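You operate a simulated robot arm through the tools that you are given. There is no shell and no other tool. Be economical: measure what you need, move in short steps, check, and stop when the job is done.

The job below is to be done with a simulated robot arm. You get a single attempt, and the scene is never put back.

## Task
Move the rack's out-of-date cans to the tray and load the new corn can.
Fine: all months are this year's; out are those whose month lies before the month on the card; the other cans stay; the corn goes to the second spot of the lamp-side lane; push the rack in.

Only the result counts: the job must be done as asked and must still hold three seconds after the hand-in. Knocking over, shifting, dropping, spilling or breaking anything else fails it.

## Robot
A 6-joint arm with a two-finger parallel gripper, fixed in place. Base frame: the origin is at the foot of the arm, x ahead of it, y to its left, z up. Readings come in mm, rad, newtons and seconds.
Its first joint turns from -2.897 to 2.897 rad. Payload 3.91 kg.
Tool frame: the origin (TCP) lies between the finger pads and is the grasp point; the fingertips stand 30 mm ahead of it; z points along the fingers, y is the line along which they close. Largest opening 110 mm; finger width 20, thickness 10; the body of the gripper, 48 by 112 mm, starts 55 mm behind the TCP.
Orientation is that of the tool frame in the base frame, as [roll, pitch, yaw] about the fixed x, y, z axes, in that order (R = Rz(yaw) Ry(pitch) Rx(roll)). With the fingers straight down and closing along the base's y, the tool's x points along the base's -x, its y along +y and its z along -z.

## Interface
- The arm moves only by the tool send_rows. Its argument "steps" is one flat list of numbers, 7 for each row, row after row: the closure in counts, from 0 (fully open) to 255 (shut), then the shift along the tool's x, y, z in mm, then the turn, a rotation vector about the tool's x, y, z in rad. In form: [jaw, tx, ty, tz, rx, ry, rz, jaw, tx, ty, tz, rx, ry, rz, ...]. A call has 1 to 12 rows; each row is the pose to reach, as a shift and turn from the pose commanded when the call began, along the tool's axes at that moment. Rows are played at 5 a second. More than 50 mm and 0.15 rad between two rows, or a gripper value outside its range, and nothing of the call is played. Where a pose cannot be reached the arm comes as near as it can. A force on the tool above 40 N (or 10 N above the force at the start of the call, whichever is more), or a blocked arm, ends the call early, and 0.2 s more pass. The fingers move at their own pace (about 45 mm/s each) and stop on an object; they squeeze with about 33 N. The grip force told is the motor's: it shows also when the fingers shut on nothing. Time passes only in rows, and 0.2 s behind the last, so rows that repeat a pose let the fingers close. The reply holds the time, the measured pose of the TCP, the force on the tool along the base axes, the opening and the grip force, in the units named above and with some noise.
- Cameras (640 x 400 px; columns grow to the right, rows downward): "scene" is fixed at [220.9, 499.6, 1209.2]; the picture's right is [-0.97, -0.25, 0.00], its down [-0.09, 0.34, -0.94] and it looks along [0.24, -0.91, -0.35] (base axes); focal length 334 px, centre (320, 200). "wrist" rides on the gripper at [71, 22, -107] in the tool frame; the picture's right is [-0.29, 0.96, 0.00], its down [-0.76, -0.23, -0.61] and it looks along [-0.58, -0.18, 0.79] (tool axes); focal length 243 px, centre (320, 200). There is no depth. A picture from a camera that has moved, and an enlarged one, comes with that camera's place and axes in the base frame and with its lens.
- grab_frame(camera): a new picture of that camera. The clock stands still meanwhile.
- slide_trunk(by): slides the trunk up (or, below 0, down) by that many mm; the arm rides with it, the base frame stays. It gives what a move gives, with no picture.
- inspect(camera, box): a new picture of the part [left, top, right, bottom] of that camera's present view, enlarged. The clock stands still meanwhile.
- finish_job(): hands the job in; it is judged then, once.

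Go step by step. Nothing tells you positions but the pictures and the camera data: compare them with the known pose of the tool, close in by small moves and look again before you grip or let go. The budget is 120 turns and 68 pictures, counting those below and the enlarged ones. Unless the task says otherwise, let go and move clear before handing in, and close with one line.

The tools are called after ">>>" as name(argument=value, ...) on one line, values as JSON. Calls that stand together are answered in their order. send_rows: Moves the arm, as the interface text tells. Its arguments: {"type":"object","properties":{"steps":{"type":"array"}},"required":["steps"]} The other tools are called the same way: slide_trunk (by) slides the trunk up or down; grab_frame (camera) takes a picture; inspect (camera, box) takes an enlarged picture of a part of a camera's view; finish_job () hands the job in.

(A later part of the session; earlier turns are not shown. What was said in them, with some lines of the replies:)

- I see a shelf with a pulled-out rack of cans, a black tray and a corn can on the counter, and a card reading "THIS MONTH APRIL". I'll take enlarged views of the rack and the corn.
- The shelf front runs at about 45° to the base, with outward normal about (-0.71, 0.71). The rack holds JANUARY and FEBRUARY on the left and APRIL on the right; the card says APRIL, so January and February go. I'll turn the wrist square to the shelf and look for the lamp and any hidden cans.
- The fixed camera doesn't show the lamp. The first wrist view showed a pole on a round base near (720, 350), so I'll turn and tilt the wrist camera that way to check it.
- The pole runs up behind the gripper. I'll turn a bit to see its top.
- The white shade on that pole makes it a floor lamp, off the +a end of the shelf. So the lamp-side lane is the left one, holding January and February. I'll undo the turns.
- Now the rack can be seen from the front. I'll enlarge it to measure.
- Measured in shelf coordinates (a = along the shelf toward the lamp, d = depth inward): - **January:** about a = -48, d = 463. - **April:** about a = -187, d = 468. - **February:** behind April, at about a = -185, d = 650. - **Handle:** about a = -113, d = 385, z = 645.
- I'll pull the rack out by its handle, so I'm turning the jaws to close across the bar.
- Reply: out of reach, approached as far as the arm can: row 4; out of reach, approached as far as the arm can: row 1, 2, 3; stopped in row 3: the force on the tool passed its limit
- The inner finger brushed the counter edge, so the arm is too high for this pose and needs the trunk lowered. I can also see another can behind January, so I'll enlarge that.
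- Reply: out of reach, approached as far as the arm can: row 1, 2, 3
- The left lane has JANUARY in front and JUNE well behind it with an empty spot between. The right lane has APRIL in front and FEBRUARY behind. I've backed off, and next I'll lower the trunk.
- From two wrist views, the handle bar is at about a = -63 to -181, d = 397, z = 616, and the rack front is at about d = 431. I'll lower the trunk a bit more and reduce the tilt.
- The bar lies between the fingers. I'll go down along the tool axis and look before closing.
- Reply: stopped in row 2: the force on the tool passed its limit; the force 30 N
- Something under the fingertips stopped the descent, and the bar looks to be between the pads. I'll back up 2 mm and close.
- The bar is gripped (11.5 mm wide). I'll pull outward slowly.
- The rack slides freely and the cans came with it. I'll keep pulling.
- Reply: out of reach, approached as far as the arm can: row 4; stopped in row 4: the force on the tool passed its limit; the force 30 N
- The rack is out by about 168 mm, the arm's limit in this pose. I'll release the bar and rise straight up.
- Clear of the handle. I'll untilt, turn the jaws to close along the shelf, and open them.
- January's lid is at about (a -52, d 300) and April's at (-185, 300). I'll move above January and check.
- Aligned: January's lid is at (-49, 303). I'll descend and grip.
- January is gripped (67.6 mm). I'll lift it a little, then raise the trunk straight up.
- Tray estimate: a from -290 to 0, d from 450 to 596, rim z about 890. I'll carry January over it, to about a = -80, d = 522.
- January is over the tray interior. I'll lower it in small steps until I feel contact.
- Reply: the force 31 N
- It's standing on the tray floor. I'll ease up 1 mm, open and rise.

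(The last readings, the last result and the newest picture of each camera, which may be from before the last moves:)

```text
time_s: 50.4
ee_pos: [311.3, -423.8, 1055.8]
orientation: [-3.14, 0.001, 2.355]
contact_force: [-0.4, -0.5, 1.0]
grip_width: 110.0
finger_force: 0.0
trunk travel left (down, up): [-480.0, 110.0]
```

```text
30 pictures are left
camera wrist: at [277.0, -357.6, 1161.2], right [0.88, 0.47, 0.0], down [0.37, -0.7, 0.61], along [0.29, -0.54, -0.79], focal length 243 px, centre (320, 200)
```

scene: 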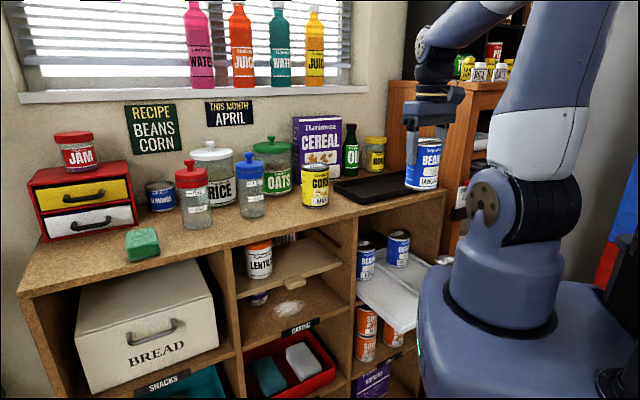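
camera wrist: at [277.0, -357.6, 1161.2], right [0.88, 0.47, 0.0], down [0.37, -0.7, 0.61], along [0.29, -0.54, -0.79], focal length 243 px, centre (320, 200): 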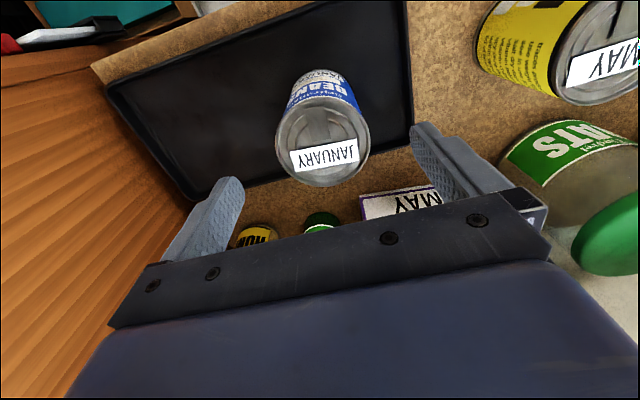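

January stands on the tray. February sits partly under the counter, so I'll reach it with a tilted tool, coming diagonally across the empty left lane. First I'll back out and set that orientation in free air.

>>> send_rows(steps=[0, 45, 0, 0, 0, 0, 0, 0, 90, 0, 0, 0, 0, 0, 0, 135, 0, 0, 0, 0, 0, 0, 180, 0, 0, 0, 0, 0, 0, 180, 0, 0, 0, 0, 0.146, 0, 180, 0, 0, 0, 0, 0.292, 0, 180, 0, 0, 0, 0, 0.438, 0, 180, 0, 0, 0, 0, 0.583])

>>> send_rows(steps=[46, 0, 0, 0, 0, -0.142, 0, 46, 0, 0, 0, 0, -0.284, 0, 46, 0, 0, 0, 0, -0.425, 0, 46, 0, 0, 0, 0, -0.567, 0, 46, 0, 0, 0, 0, -0.709, 0, 46, 0, 0, 0, 0, -0.85, 0, 46, 0, 0, 0, 0, -0.992, 0, 46, 0, 0, 0, 0, -1.134, 0])

```text
time_s: 52.1
ee_pos: [183.9, -297.1, 1055.0]
orientation: [-3.141, 0.004, 1.771]
contact_force: [0.0, 0.3, 0.5]
grip_width: 110.1
finger_force: 0.1
trunk travel left (down, up): [-480.0, 110.0]
```

```text
time_s: 54.0
ee_pos: [183.7, -296.6, 1054.9]
orientation: [3.141, 1.134, 1.771]
contact_force: [0.3, -0.2, 1.0]
grip_width: 90.1
finger_force: 0.1
trunk travel left (down, up): [-480.0, 110.0]
```

>>> slide_trunk(by=-300)

>>> grab_frame(camera="wrist")

>>> grab_frame(camera="scene")

```text
time_s: 57.0
ee_pos: [184.5, -297.6, 755.9]
orientation: [-3.141, 1.134, 1.773]
contact_force: [0.6, -0.5, -0.1]
grip_width: 90.1
finger_force: 0.1
trunk travel left (down, up): [-180.0, 410.0]
```

```text
29 pictures are left
camera wrist: at [180.7, -166.9, 735.0], right [0.96, 0.07, 0.26], down [-0.27, 0.18, 0.95], along [0.02, -0.98, 0.19], focal length 243 px, centre (320, 200)
```

wrist: 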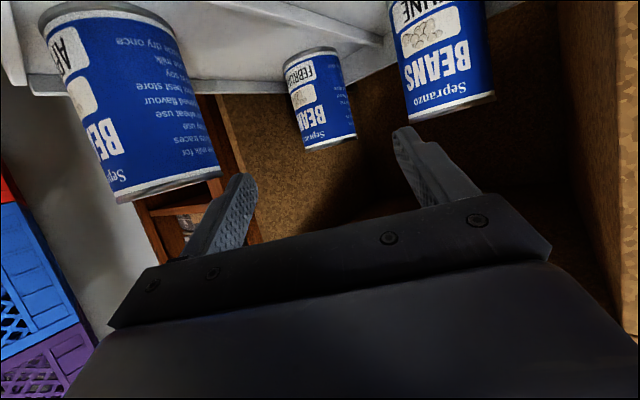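

```text
28 pictures are left
```

scene: 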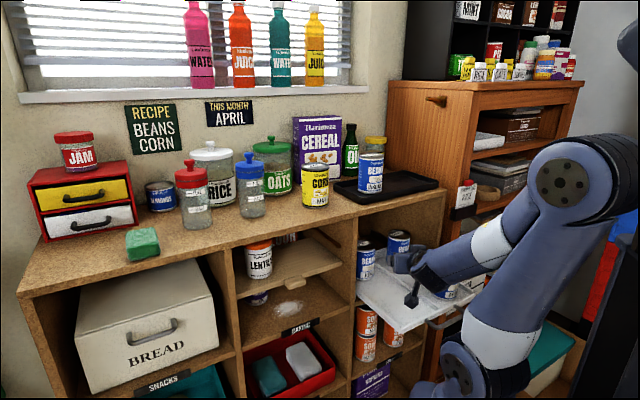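

The diagonal lines up with February (lateral error about 1 mm). I'll lower a bit and advance partway.

>>> slide_trunk(by=-43)

>>> send_rows(steps=[46, -12, 0, 26, 0, 0, 0, 46, -25, 0, 54, 0, 0, 0, 46, -38, 0, 82, 0, 0, 0, 46, -46.5, 0, 99.7, 0, 0, 0])

>>> grab_frame(camera="wrist")

>>> inspect(camera="scene", box=[340, 200, 480, 310])

```text
time_s: 57.8
ee_pos: [183.3, -296.2, 712.1]
orientation: [-3.139, 1.137, 1.772]
contact_force: [0.2, -1.2, -0.4]
grip_width: 90.5
finger_force: 0.1
trunk travel left (down, up): [-137.0, 453.0]
```

```text
time_s: 58.8
ee_pos: [208.0, -404.8, 712.1]
orientation: [-3.141, 1.137, 1.774]
contact_force: [0.4, 1.2, -0.2]
grip_width: 90.3
finger_force: 0.0
trunk travel left (down, up): [-137.0, 453.0]
```

```text
27 pictures are left
camera wrist: at [204.0, -274.7, 691.9], right [0.96, 0.07, 0.26], down [-0.27, 0.18, 0.95], along [0.02, -0.98, 0.19], focal length 243 px, centre (320, 200)
```

wrist: 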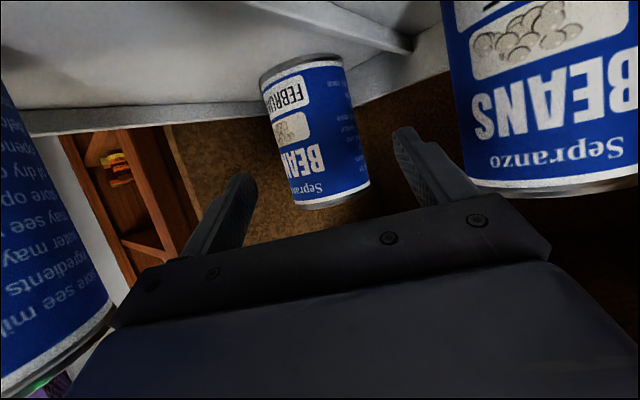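

```text
3.64 times, centred on (410, 255) of scene
camera zoom: at [220.9, 499.6, 1209.2], right [-0.97, -0.25, 0.0], down [-0.09, 0.34, -0.94], along [0.24, -0.91, -0.35], focal length 1216 px, centre (-7, 0)
```

zoom: 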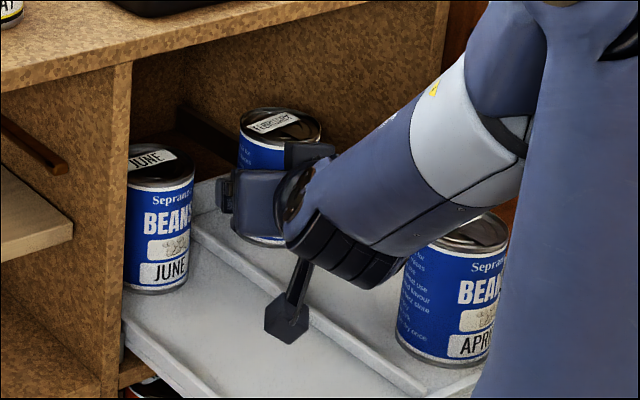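

Still aligned, with clearance to June and April. I'll advance the last 74 mm and close.

>>> send_rows(steps=[46, -10, -2, 21, 0, 0, 0, 46, -20, -3, 43, 0, 0, 0, 46, -31, -3, 67, 0, 0, 0])

>>> inspect(camera="wrist", box=[120, 0, 600, 260])

```text
time_s: 59.6
ee_pos: [219.0, -477.5, 713.1]
orientation: [-3.139, 1.136, 1.773]
contact_force: [0.2, 0.5, 0.5]
grip_width: 90.3
finger_force: 0.1
trunk travel left (down, up): [-137.0, 453.0]
```

```text
1.33 times, centred on (360, 130) of wrist
camera zoom: at [214.8, -347.9, 692.3], right [0.96, 0.07, 0.26], down [-0.27, 0.18, 0.95], along [0.02, -0.98, 0.19], focal length 324 px, centre (267, 293)
```

zoom: 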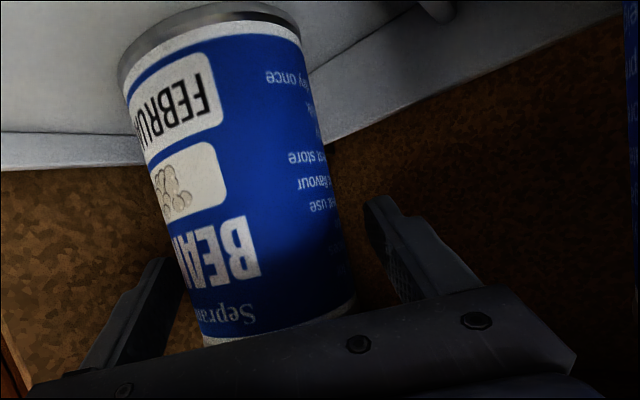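

>>> send_rows(steps=[80, 0, -2, 0, 0, 0, 0, 110, 0, -2, 0, 0, 0, 0, 255, 0, -2, 0, 0, 0, 0, 255, 0, -2, 0, 0, 0, 0, 255, 0, -2, 0, 0, 0, 0])

>>> inspect(camera="wrist", box=[120, 0, 600, 260])

```text
time_s: 60.8
ee_pos: [216.5, -478.5, 711.4]
orientation: [-3.141, 1.137, 1.773]
contact_force: [0.2, 0.2, 0.4]
grip_width: 67.3
finger_force: 33.1
trunk travel left (down, up): [-137.0, 453.0]
```

```text
1.33 times, centred on (360, 130) of wrist
camera zoom: at [212.9, -348.0, 692.2], right [0.96, 0.07, 0.26], down [-0.27, 0.18, 0.95], along [0.02, -0.98, 0.19], focal length 324 px, centre (267, 293)
```

zoom: 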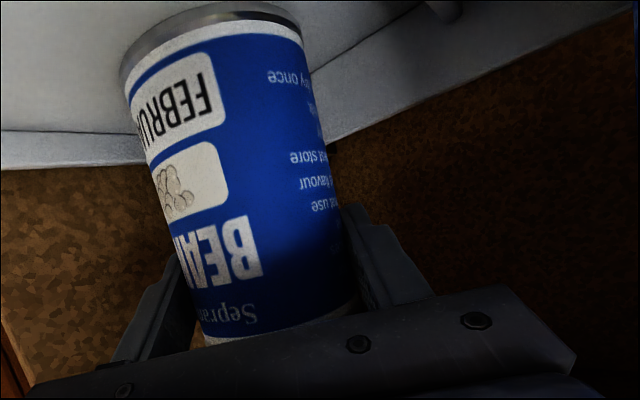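

February is gripped. I'll lift 35 mm and retreat along the same diagonal.

>>> send_rows(steps=[255, -9, 0, -4.2, 0, 0, 0, 255, -31.7, 0, -14.8, 0, 0, 0, 255, -22, 0, -36, 0, 0, 0, 255, -9, 0, -63, 0, 0, 0, 255, 5, 0, -93, 0, 0, 0, 255, 19, 0, -124, 0, 0, 0, 255, 34, 0, -156, 0, 0, 0, 255, 47, 0, -183, 0, 0, 0])

>>> grab_frame(camera="scene")

```text
time_s: 62.6
ee_pos: [178.1, -297.6, 738.2]
orientation: [-3.113, 1.112, 1.793]
contact_force: [-0.3, -0.4, -3.6]
grip_width: 67.2
finger_force: 33.0
trunk travel left (down, up): [-137.0, 453.0]
```

```text
23 pictures are left
```

scene: 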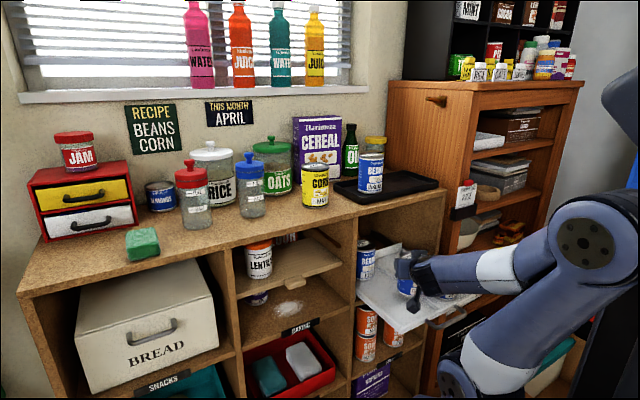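

February is out with the can upright. It was gripped with a tilted tool, so I'll keep that tilt, raise the trunk, and go straight ahead onto the tray.

>>> slide_trunk(by=320)

>>> send_rows(steps=[255, -8, 0, 18, 0, 0, 0, 255, -21, 0, 45, 0, 0, 0, 255, -38, 0, 81, 0, 0, 0, 255, -55, 0, 118, 0, 0, 0, 255, -72, 0, 154, 0, 0, 0, 255, -85, -2, 182, 0, 0, 0, 255, -94, -3, 202, 0, 0, 0, 255, -94, -3, 202, 0, 0, 0])

>>> inspect(camera="scene", box=[300, 100, 460, 230])

>>> grab_frame(camera="wrist")

```text
time_s: 65.8
ee_pos: [180.5, -296.7, 1060.0]
orientation: [-3.116, 1.114, 1.798]
contact_force: [-0.4, 0.4, -3.9]
grip_width: 67.3
finger_force: 32.6
trunk travel left (down, up): [-457.0, 133.0]
```

```text
time_s: 67.6
ee_pos: [222.1, -514.1, 1065.6]
orientation: [-3.139, 1.133, 1.773]
contact_force: [0.0, -0.3, -4.8]
grip_width: 67.5
finger_force: 32.8
trunk travel left (down, up): [-457.0, 133.0]
```

```text
3.08 times, centred on (380, 165) of scene
camera zoom: at [220.9, 499.6, 1209.2], right [-0.97, -0.25, 0.0], down [-0.09, 0.34, -0.94], along [0.24, -0.91, -0.35], focal length 1029 px, centre (135, 308)
```

zoom: 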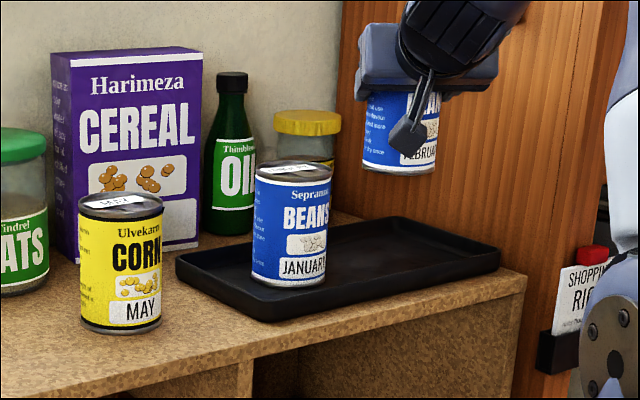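

```text
21 pictures are left
camera wrist: at [217.9, -383.8, 1045.2], right [0.96, 0.07, 0.26], down [-0.27, 0.18, 0.95], along [0.02, -0.98, 0.19], focal length 243 px, centre (320, 200)
```

wrist: 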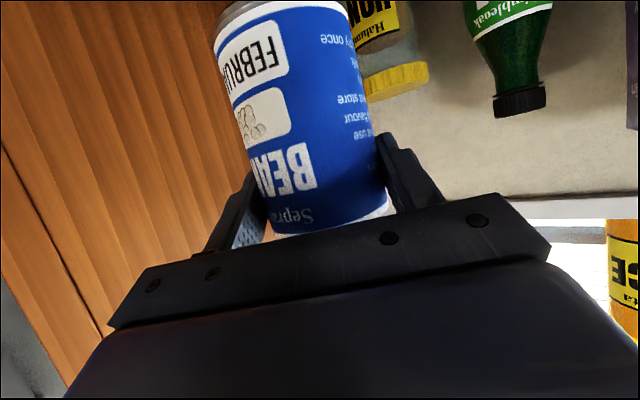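

February is over the tray at (-207, 521). I'll lower it gently.

>>> send_rows(steps=[255, 22.6, 0, 10.6, 0, 0, 0, 255, 45.3, 0, 21.1, 0, 0, 0, 255, 65.2, 0, 30.4, 0, 0, 0, 255, 78.8, 0, 36.8, 0, 0, 0, 255, 81.5, 0, 38, 0, 0, 0])

>>> inspect(camera="scene", box=[340, 130, 460, 230])

```text
time_s: 68.8
ee_pos: [221.0, -514.3, 976.8]
orientation: [-3.14, 1.137, 1.773]
contact_force: [-0.3, 0.2, -4.0]
grip_width: 67.3
finger_force: 32.8
trunk travel left (down, up): [-457.0, 133.0]
```

```text
4.00 times, centred on (400, 180) of scene
camera zoom: at [220.9, 499.6, 1209.2], right [-0.97, -0.25, 0.0], down [-0.09, 0.34, -0.94], along [0.24, -0.91, -0.35], focal length 1337 px, centre (0, 280)
```

zoom: 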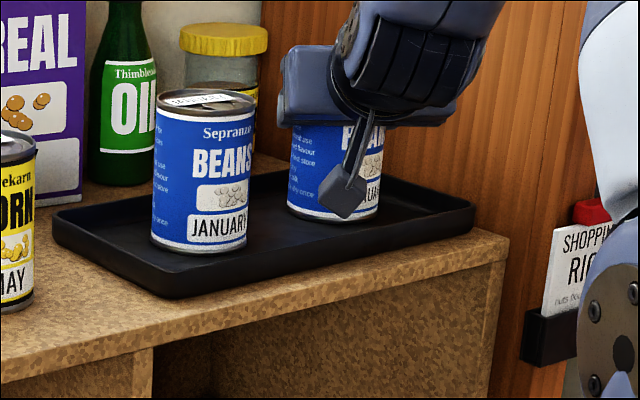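

>>> send_rows(steps=[255, 1.8, 0, 0.85, 0, 0, 0, 255, 3.6, 0, 1.7, 0, 0, 0])

```text
time_s: 69.4
ee_pos: [220.4, -514.5, 976.2]
orientation: [-3.138, 1.144, 1.773]
contact_force: [1.0, 4.1, 15.3]
grip_width: 67.2
finger_force: 32.8
trunk travel left (down, up): [-457.0, 133.0]
```

Contact. I'll open and back straight out.

>>> send_rows(steps=[200, 2, 0, 1, 0, 0, 0, 120, 2, 0, 1, 0, 0, 0, 40, 2, 0, 1, 0, 0, 0, 40, 2, 0, 1, 0, 0, 0, 40, 8, 0, -13, 0, 0, 0, 40, 19, 0, -40, 0, 0, 0, 40, 37, 0, -80, 0, 0, 0, 40, 57, 0, -122, 0, 0, 0, 40, 78, 0, -168, 0, 0, 0])

>>> inspect(camera="scene", box=[300, 130, 500, 340])

```text
refused: row 9 steps farther than a row can; nothing moved
```

```text
1.90 times, centred on (400, 235) of scene
camera zoom: at [220.9, 499.6, 1209.2], right [-0.97, -0.25, 0.0], down [-0.09, 0.34, -0.94], along [0.24, -0.91, -0.35], focal length 637 px, centre (168, 133)
```

zoom: 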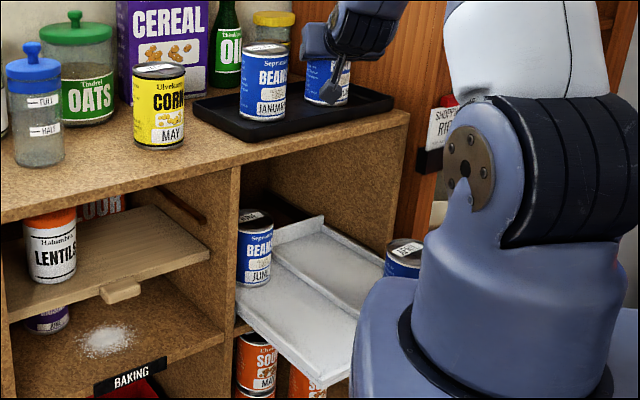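

>>> send_rows(steps=[200, 0, 0, 0, 0, 0, 0, 120, 0, 0, 0, 0, 0, 0, 40, 0, 0, 0, 0, 0, 0, 40, 0, 0, 0, 0, 0, 0, 40, 6, 0, -13, 0, 0, 0, 40, 19, 0, -40, 0, 0, 0, 40, 37, 0, -80, 0, 0, 0, 40, 56, 0, -120, 0, 0, 0, 40, 75, 0, -160, 0, 0, 0])

>>> grab_frame(camera="wrist")

```text
time_s: 71.4
ee_pos: [183.5, -342.2, 972.3]
orientation: [-3.14, 1.137, 1.773]
contact_force: [0.3, -0.7, -0.4]
grip_width: 92.7
finger_force: 0.0
trunk travel left (down, up): [-457.0, 133.0]
```

```text
18 pictures are left
camera wrist: at [179.7, -212.0, 952.9], right [0.96, 0.07, 0.26], down [-0.27, 0.18, 0.95], along [0.02, -0.98, 0.19], focal length 243 px, centre (320, 200)
```

wrist: 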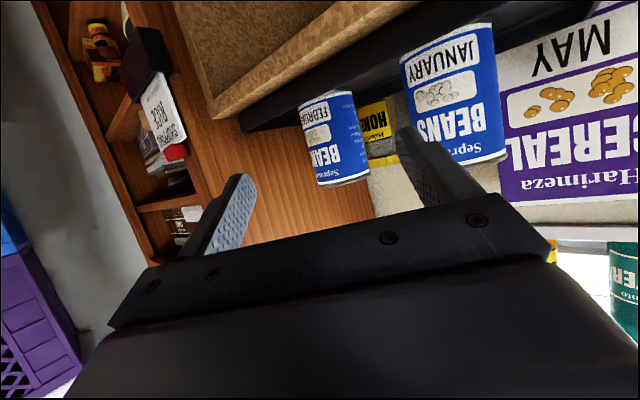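

Both out-of-date cans stand upright in the tray. Next is the corn, which must go in tilted about 30° to clear the counter edge. I'll reduce the tilt, square the yaw and move in front of the corn.

>>> send_rows(steps=[40, 0, 0, 0, 0, 0.14, 0, 30, 0, 0, 0, 0, 0.28, 0, 20, 0, 0, 0, 0, 0.42, 0, 0, 0, 0, 0, 0, 0.56, 0, 0, 0, 0, 0, 0, 0.614, 0])

>>> send_rows(steps=[0, 0, 0, 0, -0.07, 0, -0.121, 0, 0, 0, 0, -0.14, 0, -0.243, 0, 0, 0, 0, -0.21, 0, -0.364, 0, 0, 0, 0, -0.291, 0, -0.505])

```text
time_s: 72.6
ee_pos: [184.0, -342.1, 972.7]
orientation: [-3.13, 0.526, 1.781]
contact_force: [-0.1, 1.4, -0.5]
grip_width: 110.0
finger_force: 0.1
out of reach, approached as far as the arm can: row 3, 4
trunk travel left (down, up): [-457.0, 133.0]
```

```text
refused: row 4 steps farther than a row can; nothing moved
```

>>> send_rows(steps=[0, 0, 0, 0, -0.058, 0, -0.101, 0, 0, 0, 0, -0.116, 0, -0.202, 0, 0, 0, 0, -0.175, 0, -0.303, 0, 0, 0, 0, -0.233, 0, -0.404, 0, 0, 0, 0, -0.291, 0, -0.505])

```text
time_s: 73.8
ee_pos: [185.7, -340.9, 971.5]
orientation: [-3.141, 0.521, 2.354]
contact_force: [0.2, 0.1, 0.5]
grip_width: 110.0
finger_force: 0.0
trunk travel left (down, up): [-457.0, 133.0]
```

>>> send_rows(steps=[0, -8, 20, -13, 0, 0, 0, 0, -15, 58, -26, 0, 0, 0, 0, -15, 103, -26, 0, 0, 0, 0, -15, 148, -26, 0, 0, 0, 0, -15, 190, -26, 0, 0, 0, 0, -15, 215, -26, 0, 0, 0])

>>> grab_frame(camera="wrist")

```text
time_s: 75.2
ee_pos: [337.3, -190.9, 1001.7]
orientation: [-3.14, 0.52, 2.357]
contact_force: [0.4, -0.7, 0.7]
grip_width: 110.0
finger_force: 0.2
trunk travel left (down, up): [-457.0, 133.0]
```

```text
17 pictures are left
camera wrist: at [271.9, -92.3, 1058.4], right [0.85, 0.5, 0.14], down [0.09, -0.41, 0.91], along [0.51, -0.76, -0.4], focal length 243 px, centre (320, 200)
```

wrist: 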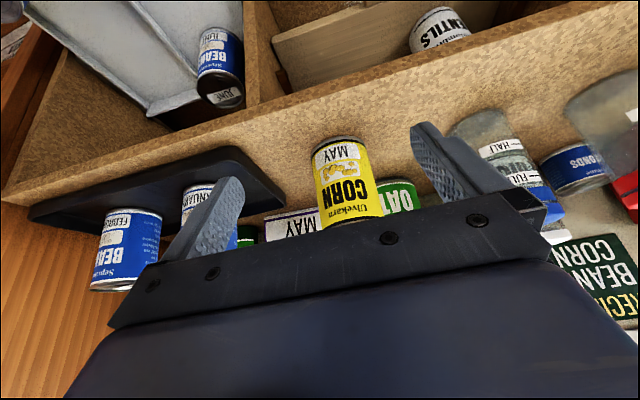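

Corn estimate: (a 112, d 510), counter z about 897. I'll approach it from the front with the jaws straddling and check before the last bit.

>>> send_rows(steps=[0, 13.9, 4, 24.3, 0, 0, 0, 0, -16, 8, 42, 0, 0, 0, 0, -45, 8.5, 58, 0, 0, 0, 0, -72.8, 8.5, 74, 0, 0, 0])

>>> grab_frame(camera="wrist")

>>> inspect(camera="scene", box=[240, 110, 400, 220])

```text
time_s: 76.2
ee_pos: [413.8, -255.3, 974.3]
orientation: [3.141, 0.521, 2.355]
contact_force: [0.8, 0.3, -0.3]
grip_width: 110.0
finger_force: 0.0
trunk travel left (down, up): [-457.0, 133.0]
```

```text
16 pictures are left
camera wrist: at [348.6, -156.9, 1031.8], right [0.86, 0.5, 0.14], down [0.09, -0.41, 0.91], along [0.51, -0.76, -0.4], focal length 243 px, centre (320, 200)
```

wrist: 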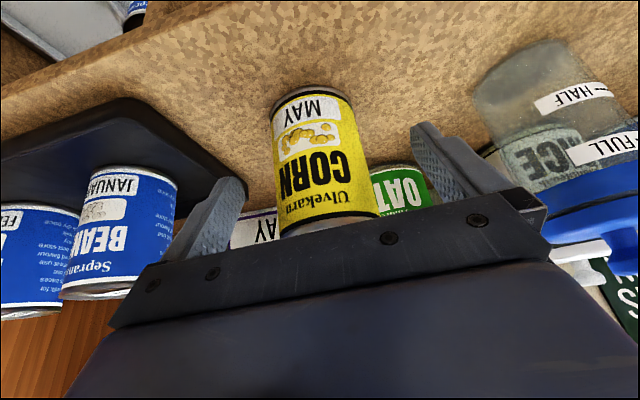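

```text
3.64 times, centred on (320, 165) of scene
camera zoom: at [220.9, 499.6, 1209.2], right [-0.97, -0.25, 0.0], down [-0.09, 0.34, -0.94], along [0.24, -0.91, -0.35], focal length 1216 px, centre (320, 327)
```

zoom: 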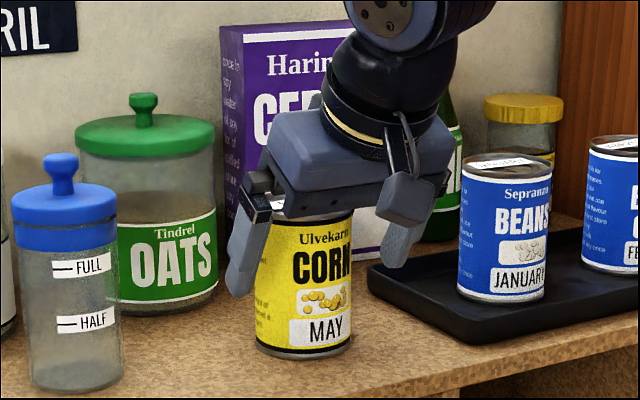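

>>> send_rows(steps=[0, -17, 1, 9.7, 0, 0, 0, 0, -33.8, 1, 19.4, 0, 0, 0, 100, -33.8, 1, 19.4, 0, 0, 0, 180, -33.8, 1, 19.4, 0, 0, 0, 255, -33.8, 1, 19.4, 0, 0, 0, 255, -33.8, 1, 19.4, 0, 0, 0, 255, -33.8, 1, 19.4, 0, 0, 0])

>>> inspect(camera="scene", box=[240, 110, 400, 220])

```text
time_s: 77.8
ee_pos: [442.8, -282.0, 974.1]
orientation: [-3.141, 0.523, 2.356]
contact_force: [-1.4, -2.3, 1.1]
grip_width: 67.5
finger_force: 33.1
trunk travel left (down, up): [-457.0, 133.0]
```

```text
3.64 times, centred on (320, 165) of scene
camera zoom: at [220.9, 499.6, 1209.2], right [-0.97, -0.25, 0.0], down [-0.09, 0.34, -0.94], along [0.24, -0.91, -0.35], focal length 1216 px, centre (320, 327)
```

zoom: 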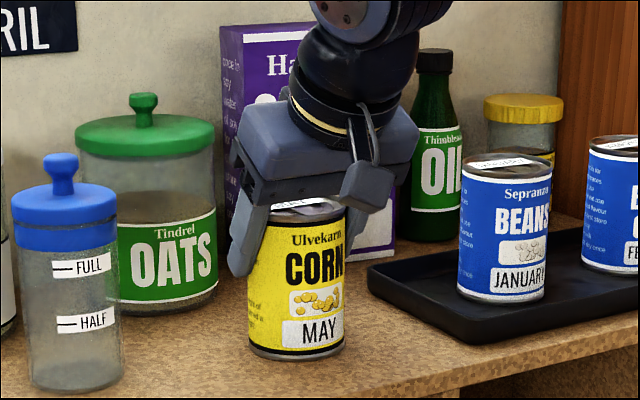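

Corn is gripped. I'll lift it, bring it out in front of the shelf, then shift to the left lane.

>>> send_rows(steps=[255, -10, 0, -17.3, 0, 0, 0, 255, -27.4, 0, -47.7, 0, 0, 0, 255, -42.9, 0, -74.5, 0, 0, 0, 255, -8.2, 0, -94.5, 0, 0, 0, 255, 30.8, 0, -116.9, 0, 0, 0, 255, 69.8, 0, -139.4, 0, 0, 0, 255, 101.9, 0, -157.8, 0, 0, 0, 255, 101.9, 0, -157.8, 0, 0, 0])

>>> send_rows(steps=[255, 0, -30, 0, 0, 0, 0, 255, 0, -65, 0, 0, 0, 0, 255, 0, -100, 0, 0, 0, 0, 255, 0, -135, 0, 0, 0, 0, 255, 0, -164, 0, 0, 0, 0, 255, 0, -164, 0, 0, 0, 0])

```text
time_s: 79.6
ee_pos: [325.3, -164.6, 1059.6]
orientation: [3.139, 0.522, 2.354]
contact_force: [0.3, -0.9, -4.2]
grip_width: 67.6
finger_force: 32.5
trunk travel left (down, up): [-457.0, 133.0]
```

```text
time_s: 81.0
ee_pos: [208.3, -278.8, 1060.7]
orientation: [3.14, 0.522, 2.354]
contact_force: [-0.1, -0.3, -3.8]
grip_width: 67.4
finger_force: 32.6
trunk travel left (down, up): [-457.0, 133.0]
```

>>> slide_trunk(by=-300)

>>> grab_frame(camera="wrist")

>>> inspect(camera="scene", box=[340, 200, 480, 320])

```text
time_s: 84.0
ee_pos: [209.1, -278.8, 760.3]
orientation: [3.141, 0.522, 2.353]
contact_force: [0.1, 0.0, -3.7]
grip_width: 67.4
finger_force: 32.9
trunk travel left (down, up): [-157.0, 433.0]
```

```text
13 pictures are left
camera wrist: at [143.4, -180.4, 817.3], right [0.86, 0.5, 0.14], down [0.09, -0.41, 0.91], along [0.51, -0.76, -0.4], focal length 243 px, centre (320, 200)
```

wrist: 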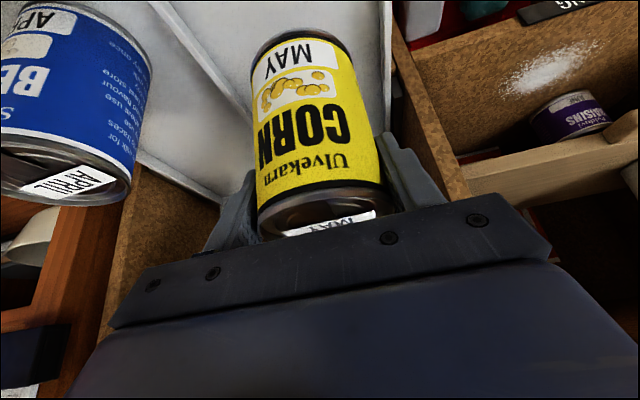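

```text
3.33 times, centred on (410, 260) of scene
camera zoom: at [220.9, 499.6, 1209.2], right [-0.97, -0.25, 0.0], down [-0.09, 0.34, -0.94], along [0.24, -0.91, -0.35], focal length 1114 px, centre (20, 0)
```

zoom: 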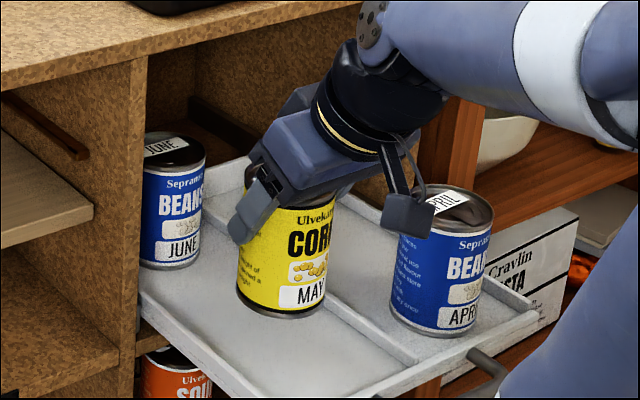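

Hovering over the left lane. I'll move in to the middle spot (d 400), then lower.

>>> send_rows(steps=[255, -16, -1, 9, 0, 0, 0, 255, -32, -2, 18.4, 0, 0, 0, 255, -47.7, -2, 27.4, 0, 0, 0, 255, -47.7, -2, 27.4, 0, 0, 0, 255, -38, -2, 44, 0, 0, 0, 255, -29.7, -2, 58.6, 0, 0, 0])

>>> grab_frame(camera="wrist")

>>> inspect(camera="scene", box=[340, 200, 480, 320])

```text
time_s: 85.4
ee_pos: [245.9, -319.8, 724.5]
orientation: [-3.141, 0.523, 2.355]
contact_force: [-0.1, 0.2, -3.8]
grip_width: 67.4
finger_force: 33.2
trunk travel left (down, up): [-157.0, 433.0]
```

```text
11 pictures are left
camera wrist: at [180.8, -221.6, 781.1], right [0.86, 0.5, 0.14], down [0.09, -0.41, 0.91], along [0.51, -0.76, -0.4], focal length 243 px, centre (320, 200)
```

wrist: 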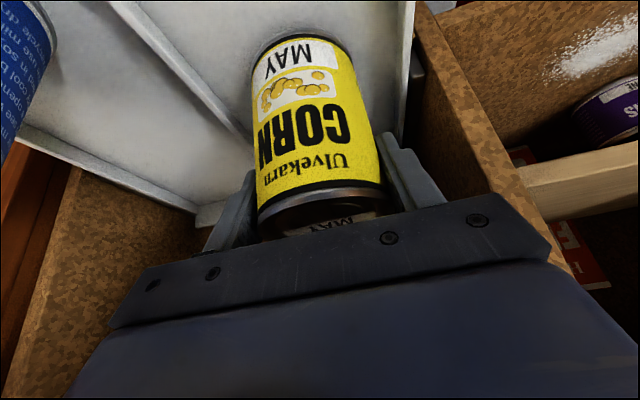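

```text
3.33 times, centred on (410, 260) of scene
camera zoom: at [220.9, 499.6, 1209.2], right [-0.97, -0.25, 0.0], down [-0.09, 0.34, -0.94], along [0.24, -0.91, -0.35], focal length 1114 px, centre (20, 0)
```

zoom: 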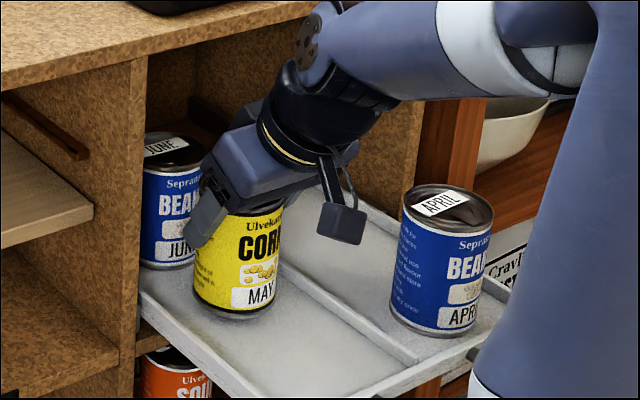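

Corn is at (-52, 400), midway between the front spot and June. I'll lower it to contact.

>>> send_rows(steps=[255, 2, 0, 3.5, 0, 0, 0, 255, 3.5, 0, 6, 0, 0, 0, 255, 4.5, 0, 7.8, 0, 0, 0])

```text
time_s: 86.2
ee_pos: [245.7, -319.3, 716.4]
orientation: [-3.139, 0.521, 2.354]
contact_force: [-0.3, -0.7, -4.1]
grip_width: 67.5
finger_force: 33.0
trunk travel left (down, up): [-157.0, 433.0]
```

>>> send_rows(steps=[255, 1, 0, 1.7, 0, 0, 0, 255, 2, 0, 3.5, 0, 0, 0])

```text
time_s: 86.8
ee_pos: [247.9, -319.9, 714.1]
orientation: [-3.14, 0.529, 2.355]
contact_force: [2.9, 1.9, 24.6]
grip_width: 67.1
finger_force: 32.4
trunk travel left (down, up): [-157.0, 433.0]
```

>>> send_rows(steps=[255, -1, 0, -1.7, 0, 0, 0, 180, -1, 0, -1.7, 0, 0, 0, 100, -1, 0, -1.7, 0, 0, 0, 46, -1, 0, -1.7, 0, 0, 0, 46, -1, 0, -1.7, 0, 0, 0, 46, -1, 0, -20, 0, 0, 0, 46, -1, 0, -50, 0, 0, 0, 46, 15, 0, -85, 0, 0, 0, 46, 40, 0, -115, 0, 0, 0])

>>> grab_frame(camera="wrist")

>>> inspect(camera="scene", box=[340, 200, 480, 320])

```text
time_s: 88.8
ee_pos: [181.5, -252.0, 791.6]
orientation: [-3.141, 0.523, 2.356]
contact_force: [0.4, -0.6, -0.3]
grip_width: 90.2
finger_force: 0.1
trunk travel left (down, up): [-157.0, 433.0]
```

```text
9 pictures are left
camera wrist: at [116.0, -154.7, 847.8], right [0.86, 0.5, 0.14], down [0.09, -0.41, 0.91], along [0.51, -0.76, -0.4], focal length 243 px, centre (320, 200)
```

wrist: 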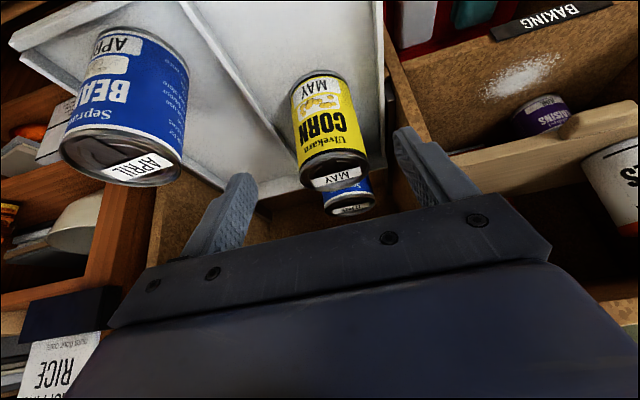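

```text
3.33 times, centred on (410, 260) of scene
camera zoom: at [220.9, 499.6, 1209.2], right [-0.97, -0.25, 0.0], down [-0.09, 0.34, -0.94], along [0.24, -0.91, -0.35], focal length 1114 px, centre (20, 0)
```

zoom: 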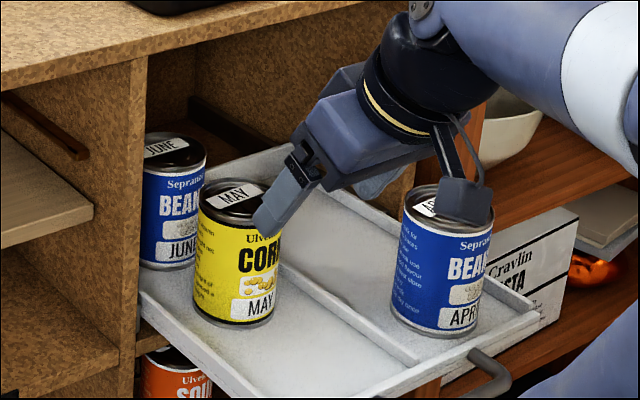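

Corn stands in the second spot. Now I'll push the rack in by the handle bar: set the tool vertical, close the jaws and move to the outside of the bar.

>>> send_rows(steps=[255, 0, 0, 0, 0, 0.14, 0, 255, 0, 0, 0, 0, 0.28, 0, 255, 0, 0, 0, 0, 0.42, 0, 255, 0, 0, 0, 0, 0.523, 0])

>>> send_rows(steps=[255, 37, -24, 0, 0, 0, 0, 255, 74, -48, 0, 0, 0, 0, 255, 114, -72, 0, 0, 0, 0])

>>> grab_frame(camera="wrist")

```text
time_s: 89.8
ee_pos: [182.6, -252.5, 790.4]
orientation: [-3.141, -0.003, 2.355]
contact_force: [-0.6, -0.2, 0.1]
grip_width: 1.6
finger_force: 0.1
trunk travel left (down, up): [-157.0, 433.0]
```

```text
time_s: 90.6
ee_pos: [48.6, -224.9, 790.4]
orientation: [3.141, -0.001, 2.354]
contact_force: [-0.3, 0.4, -0.2]
grip_width: 0.0
finger_force: 32.9
trunk travel left (down, up): [-157.0, 433.0]
```

```text
7 pictures are left
camera wrist: at [15.1, -157.1, 897.4], right [0.88, 0.47, 0.0], down [0.37, -0.7, 0.61], along [0.28, -0.54, -0.8], focal length 243 px, centre (320, 200)
```

wrist: 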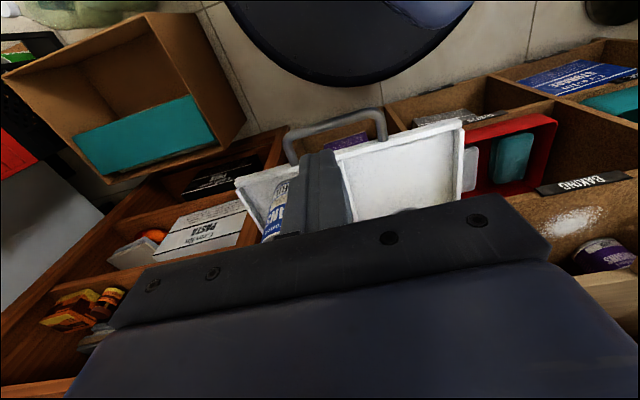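

The bar is at d = 227 and the fingers are 24 mm outside it. I'll descend to bar height.

>>> slide_trunk(by=-100)

>>> send_rows(steps=[255, 0, 0, 25, 0, 0, 0, 255, 0, 0, 50, 0, 0, 0, 255, 0, 0, 57, 0, 0, 0])

>>> grab_frame(camera="wrist")

```text
time_s: 91.9
ee_pos: [50.0, -223.8, 690.7]
orientation: [3.141, -0.002, 2.353]
contact_force: [0.7, 0.1, 0.0]
grip_width: 0.1
finger_force: 33.2
trunk travel left (down, up): [-57.0, 533.0]
```

```text
time_s: 92.7
ee_pos: [51.6, -224.6, 634.4]
orientation: [-3.142, -0.003, 2.354]
contact_force: [0.3, -0.2, 0.1]
grip_width: 0.0
finger_force: 32.8
trunk travel left (down, up): [-57.0, 533.0]
```

```text
6 pictures are left
camera wrist: at [16.1, -158.1, 740.9], right [0.88, 0.47, 0.0], down [0.37, -0.7, 0.61], along [0.28, -0.54, -0.79], focal length 243 px, centre (320, 200)
```

wrist: 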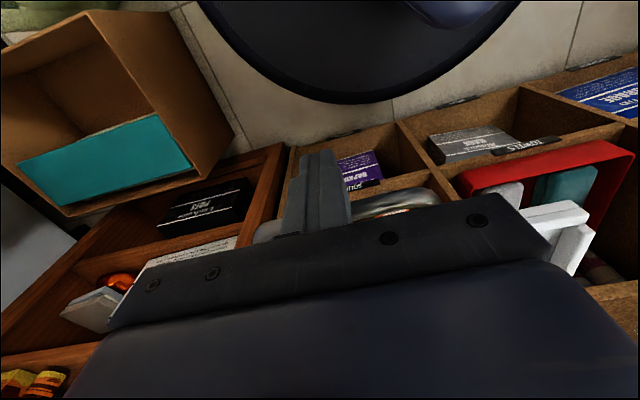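

The fingers are in front of the bar and reach below it. I'll push slowly inward.

>>> send_rows(steps=[255, -8, 0, 0, 0, 0, 0, 255, -14, 0, 0, 0, 0, 0, 255, -19, 0, 0, 0, 0, 0, 255, -26, 0, 0, 0, 0, 0, 255, -34, 0, 0, 0, 0, 0, 255, -43, 0, 0, 0, 0, 0, 255, -52, 0, 0, 0, 0, 0, 255, -61, 0, 0, 0, 0, 0, 255, -70, 0, 0, 0, 0, 0, 255, -78, 0, 0, 0, 0, 0, 255, -84, 0, 0, 0, 0, 0, 255, -88, 0, 0, 0, 0, 0])

>>> inspect(camera="scene", box=[320, 180, 480, 320])

```text
time_s: 95.3
ee_pos: [112.2, -287.4, 634.2]
orientation: [-3.141, -0.001, 2.356]
contact_force: [-1.1, 0.1, -0.7]
grip_width: 0.1
finger_force: 33.3
trunk travel left (down, up): [-57.0, 533.0]
```

```text
2.86 times, centred on (400, 250) of scene
camera zoom: at [220.9, 499.6, 1209.2], right [-0.97, -0.25, 0.0], down [-0.09, 0.34, -0.94], along [0.24, -0.91, -0.35], focal length 955 px, centre (91, 57)
```

zoom: 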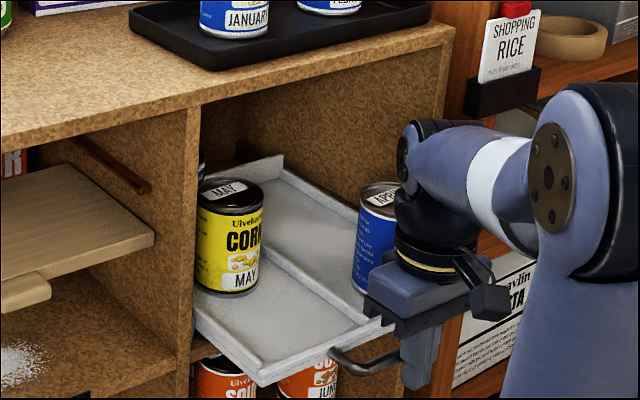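

The rack follows and the cans stay upright. I'll keep pushing.

>>> send_rows(steps=[255, -5, 0, 0, 0, 0, 0, 255, -11, 0, 0, 0, 0, 0, 255, -19, 0, 0, 0, 0, 0, 255, -27, 0, 0, 0, 0, 0, 255, -35, 0, 0, 0, 0, 0, 255, -43, 0, 0, 0, 0, 0, 255, -51, 0, 0, 0, 0, 0, 255, -59, 0, 0, 0, 0, 0, 255, -66, 0, 0, 0, 0, 0, 255, -73, 0, 0, 0, 0, 0, 255, -79, 0, 0, 0, 0, 0, 255, -84, 0, 0, 0, 0, 0])

```text
time_s: 97.9
ee_pos: [170.7, -345.0, 633.8]
orientation: [3.14, -0.002, 2.355]
contact_force: [-0.1, 0.3, -0.3]
grip_width: 0.0
finger_force: 33.1
trunk travel left (down, up): [-57.0, 533.0]
```

>>> send_rows(steps=[255, -5, 0, 0, 0, 0, 0, 255, -10, 0, 0, 0, 0, 0, 255, -15, 0, 0, 0, 0, 0, 255, -20, 0, 0, 0, 0, 0, 255, -25, 0, 0, 0, 0, 0, 255, -30, 0, 0, 0, 0, 0, 255, -35, 0, 0, 0, 0, 0, 255, -40, 0, 0, 0, 0, 0])

>>> inspect(camera="scene", box=[320, 180, 480, 320])

```text
time_s: 98.7
ee_pos: [175.2, -351.7, 635.4]
orientation: [3.14, -0.016, 2.352]
contact_force: [-12.8, 13.9, 12.0]
grip_width: 0.2
finger_force: 32.8
trunk travel left (down, up): [-57.0, 533.0]
stopped in row 3: the force on the tool passed its limit (the readings are from after the stop); the commanded pose is now the measured one
```

```text
2.86 times, centred on (400, 250) of scene
camera zoom: at [220.9, 499.6, 1209.2], right [-0.97, -0.25, 0.0], down [-0.09, 0.34, -0.94], along [0.24, -0.91, -0.35], focal length 955 px, centre (91, 57)
```

zoom: 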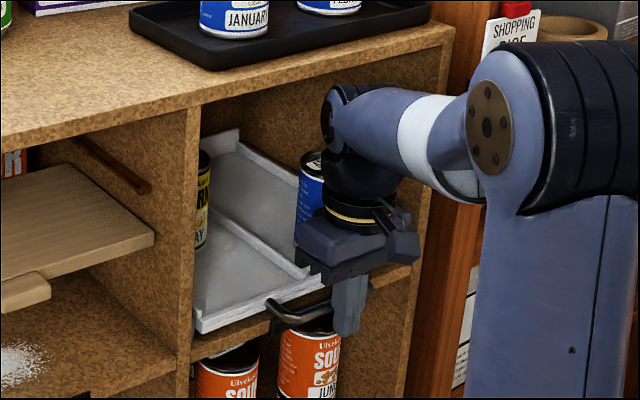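

The rack stopped hard at exactly its original place, fully in. I'll back away and check.

>>> send_rows(steps=[255, 15, 0, 0, 0, 0, 0, 255, 50, 0, 0, 0, 0, 0, 255, 95, 0, 0, 0, 0, 0, 255, 110, 0, -40, 0, 0, 0, 255, 110, 0, -85, 0, 0, 0, 255, 110, 0, -130, 0, 0, 0, 255, 110, 0, -175, 0, 0, 0])

>>> slide_trunk(by=250)

>>> inspect(camera="scene", box=[290, 130, 470, 310])

>>> grab_frame(camera="wrist")

```text
time_s: 100.3
ee_pos: [101.2, -277.1, 810.8]
orientation: [3.139, -0.015, 2.355]
contact_force: [-0.5, -0.5, -0.3]
grip_width: 0.0
finger_force: 33.0
trunk travel left (down, up): [-57.0, 533.0]
```

```text
time_s: 102.9
ee_pos: [100.4, -277.4, 1061.6]
orientation: [3.139, -0.015, 2.355]
contact_force: [0.6, -0.3, -0.7]
grip_width: 0.0
finger_force: 33.1
trunk travel left (down, up): [-307.0, 283.0]
```

```text
2.22 times, centred on (380, 220) of scene
camera zoom: at [220.9, 499.6, 1209.2], right [-0.97, -0.25, 0.0], down [-0.09, 0.34, -0.94], along [0.24, -0.91, -0.35], focal length 743 px, centre (187, 156)
```

zoom: 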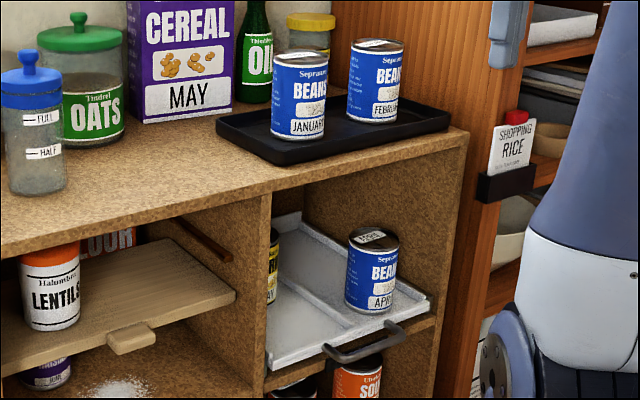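

```text
2 pictures are left
camera wrist: at [67.5, -211.4, 1168.4], right [0.88, 0.47, 0.0], down [0.38, -0.71, 0.6], along [0.28, -0.53, -0.8], focal length 243 px, centre (320, 200)
```

wrist: 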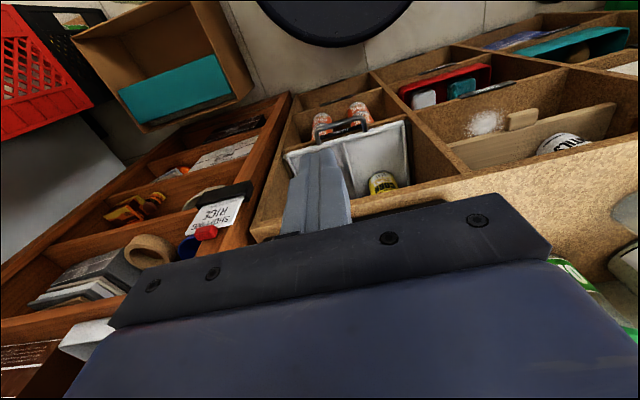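

Everything is in place: January and February are on the tray, April and June are still in the rack, the corn is in the second spot of the lamp-side lane, and the rack is pushed in. The arm is clear, so I'm handing in.

>>> finish_job()

```text
The job is handed in.
```

The job is handed in: January and February are on the tray, April and June stayed in the rack, the corn is in the second spot of the lamp-side lane, and the rack is pushed in to its stop.
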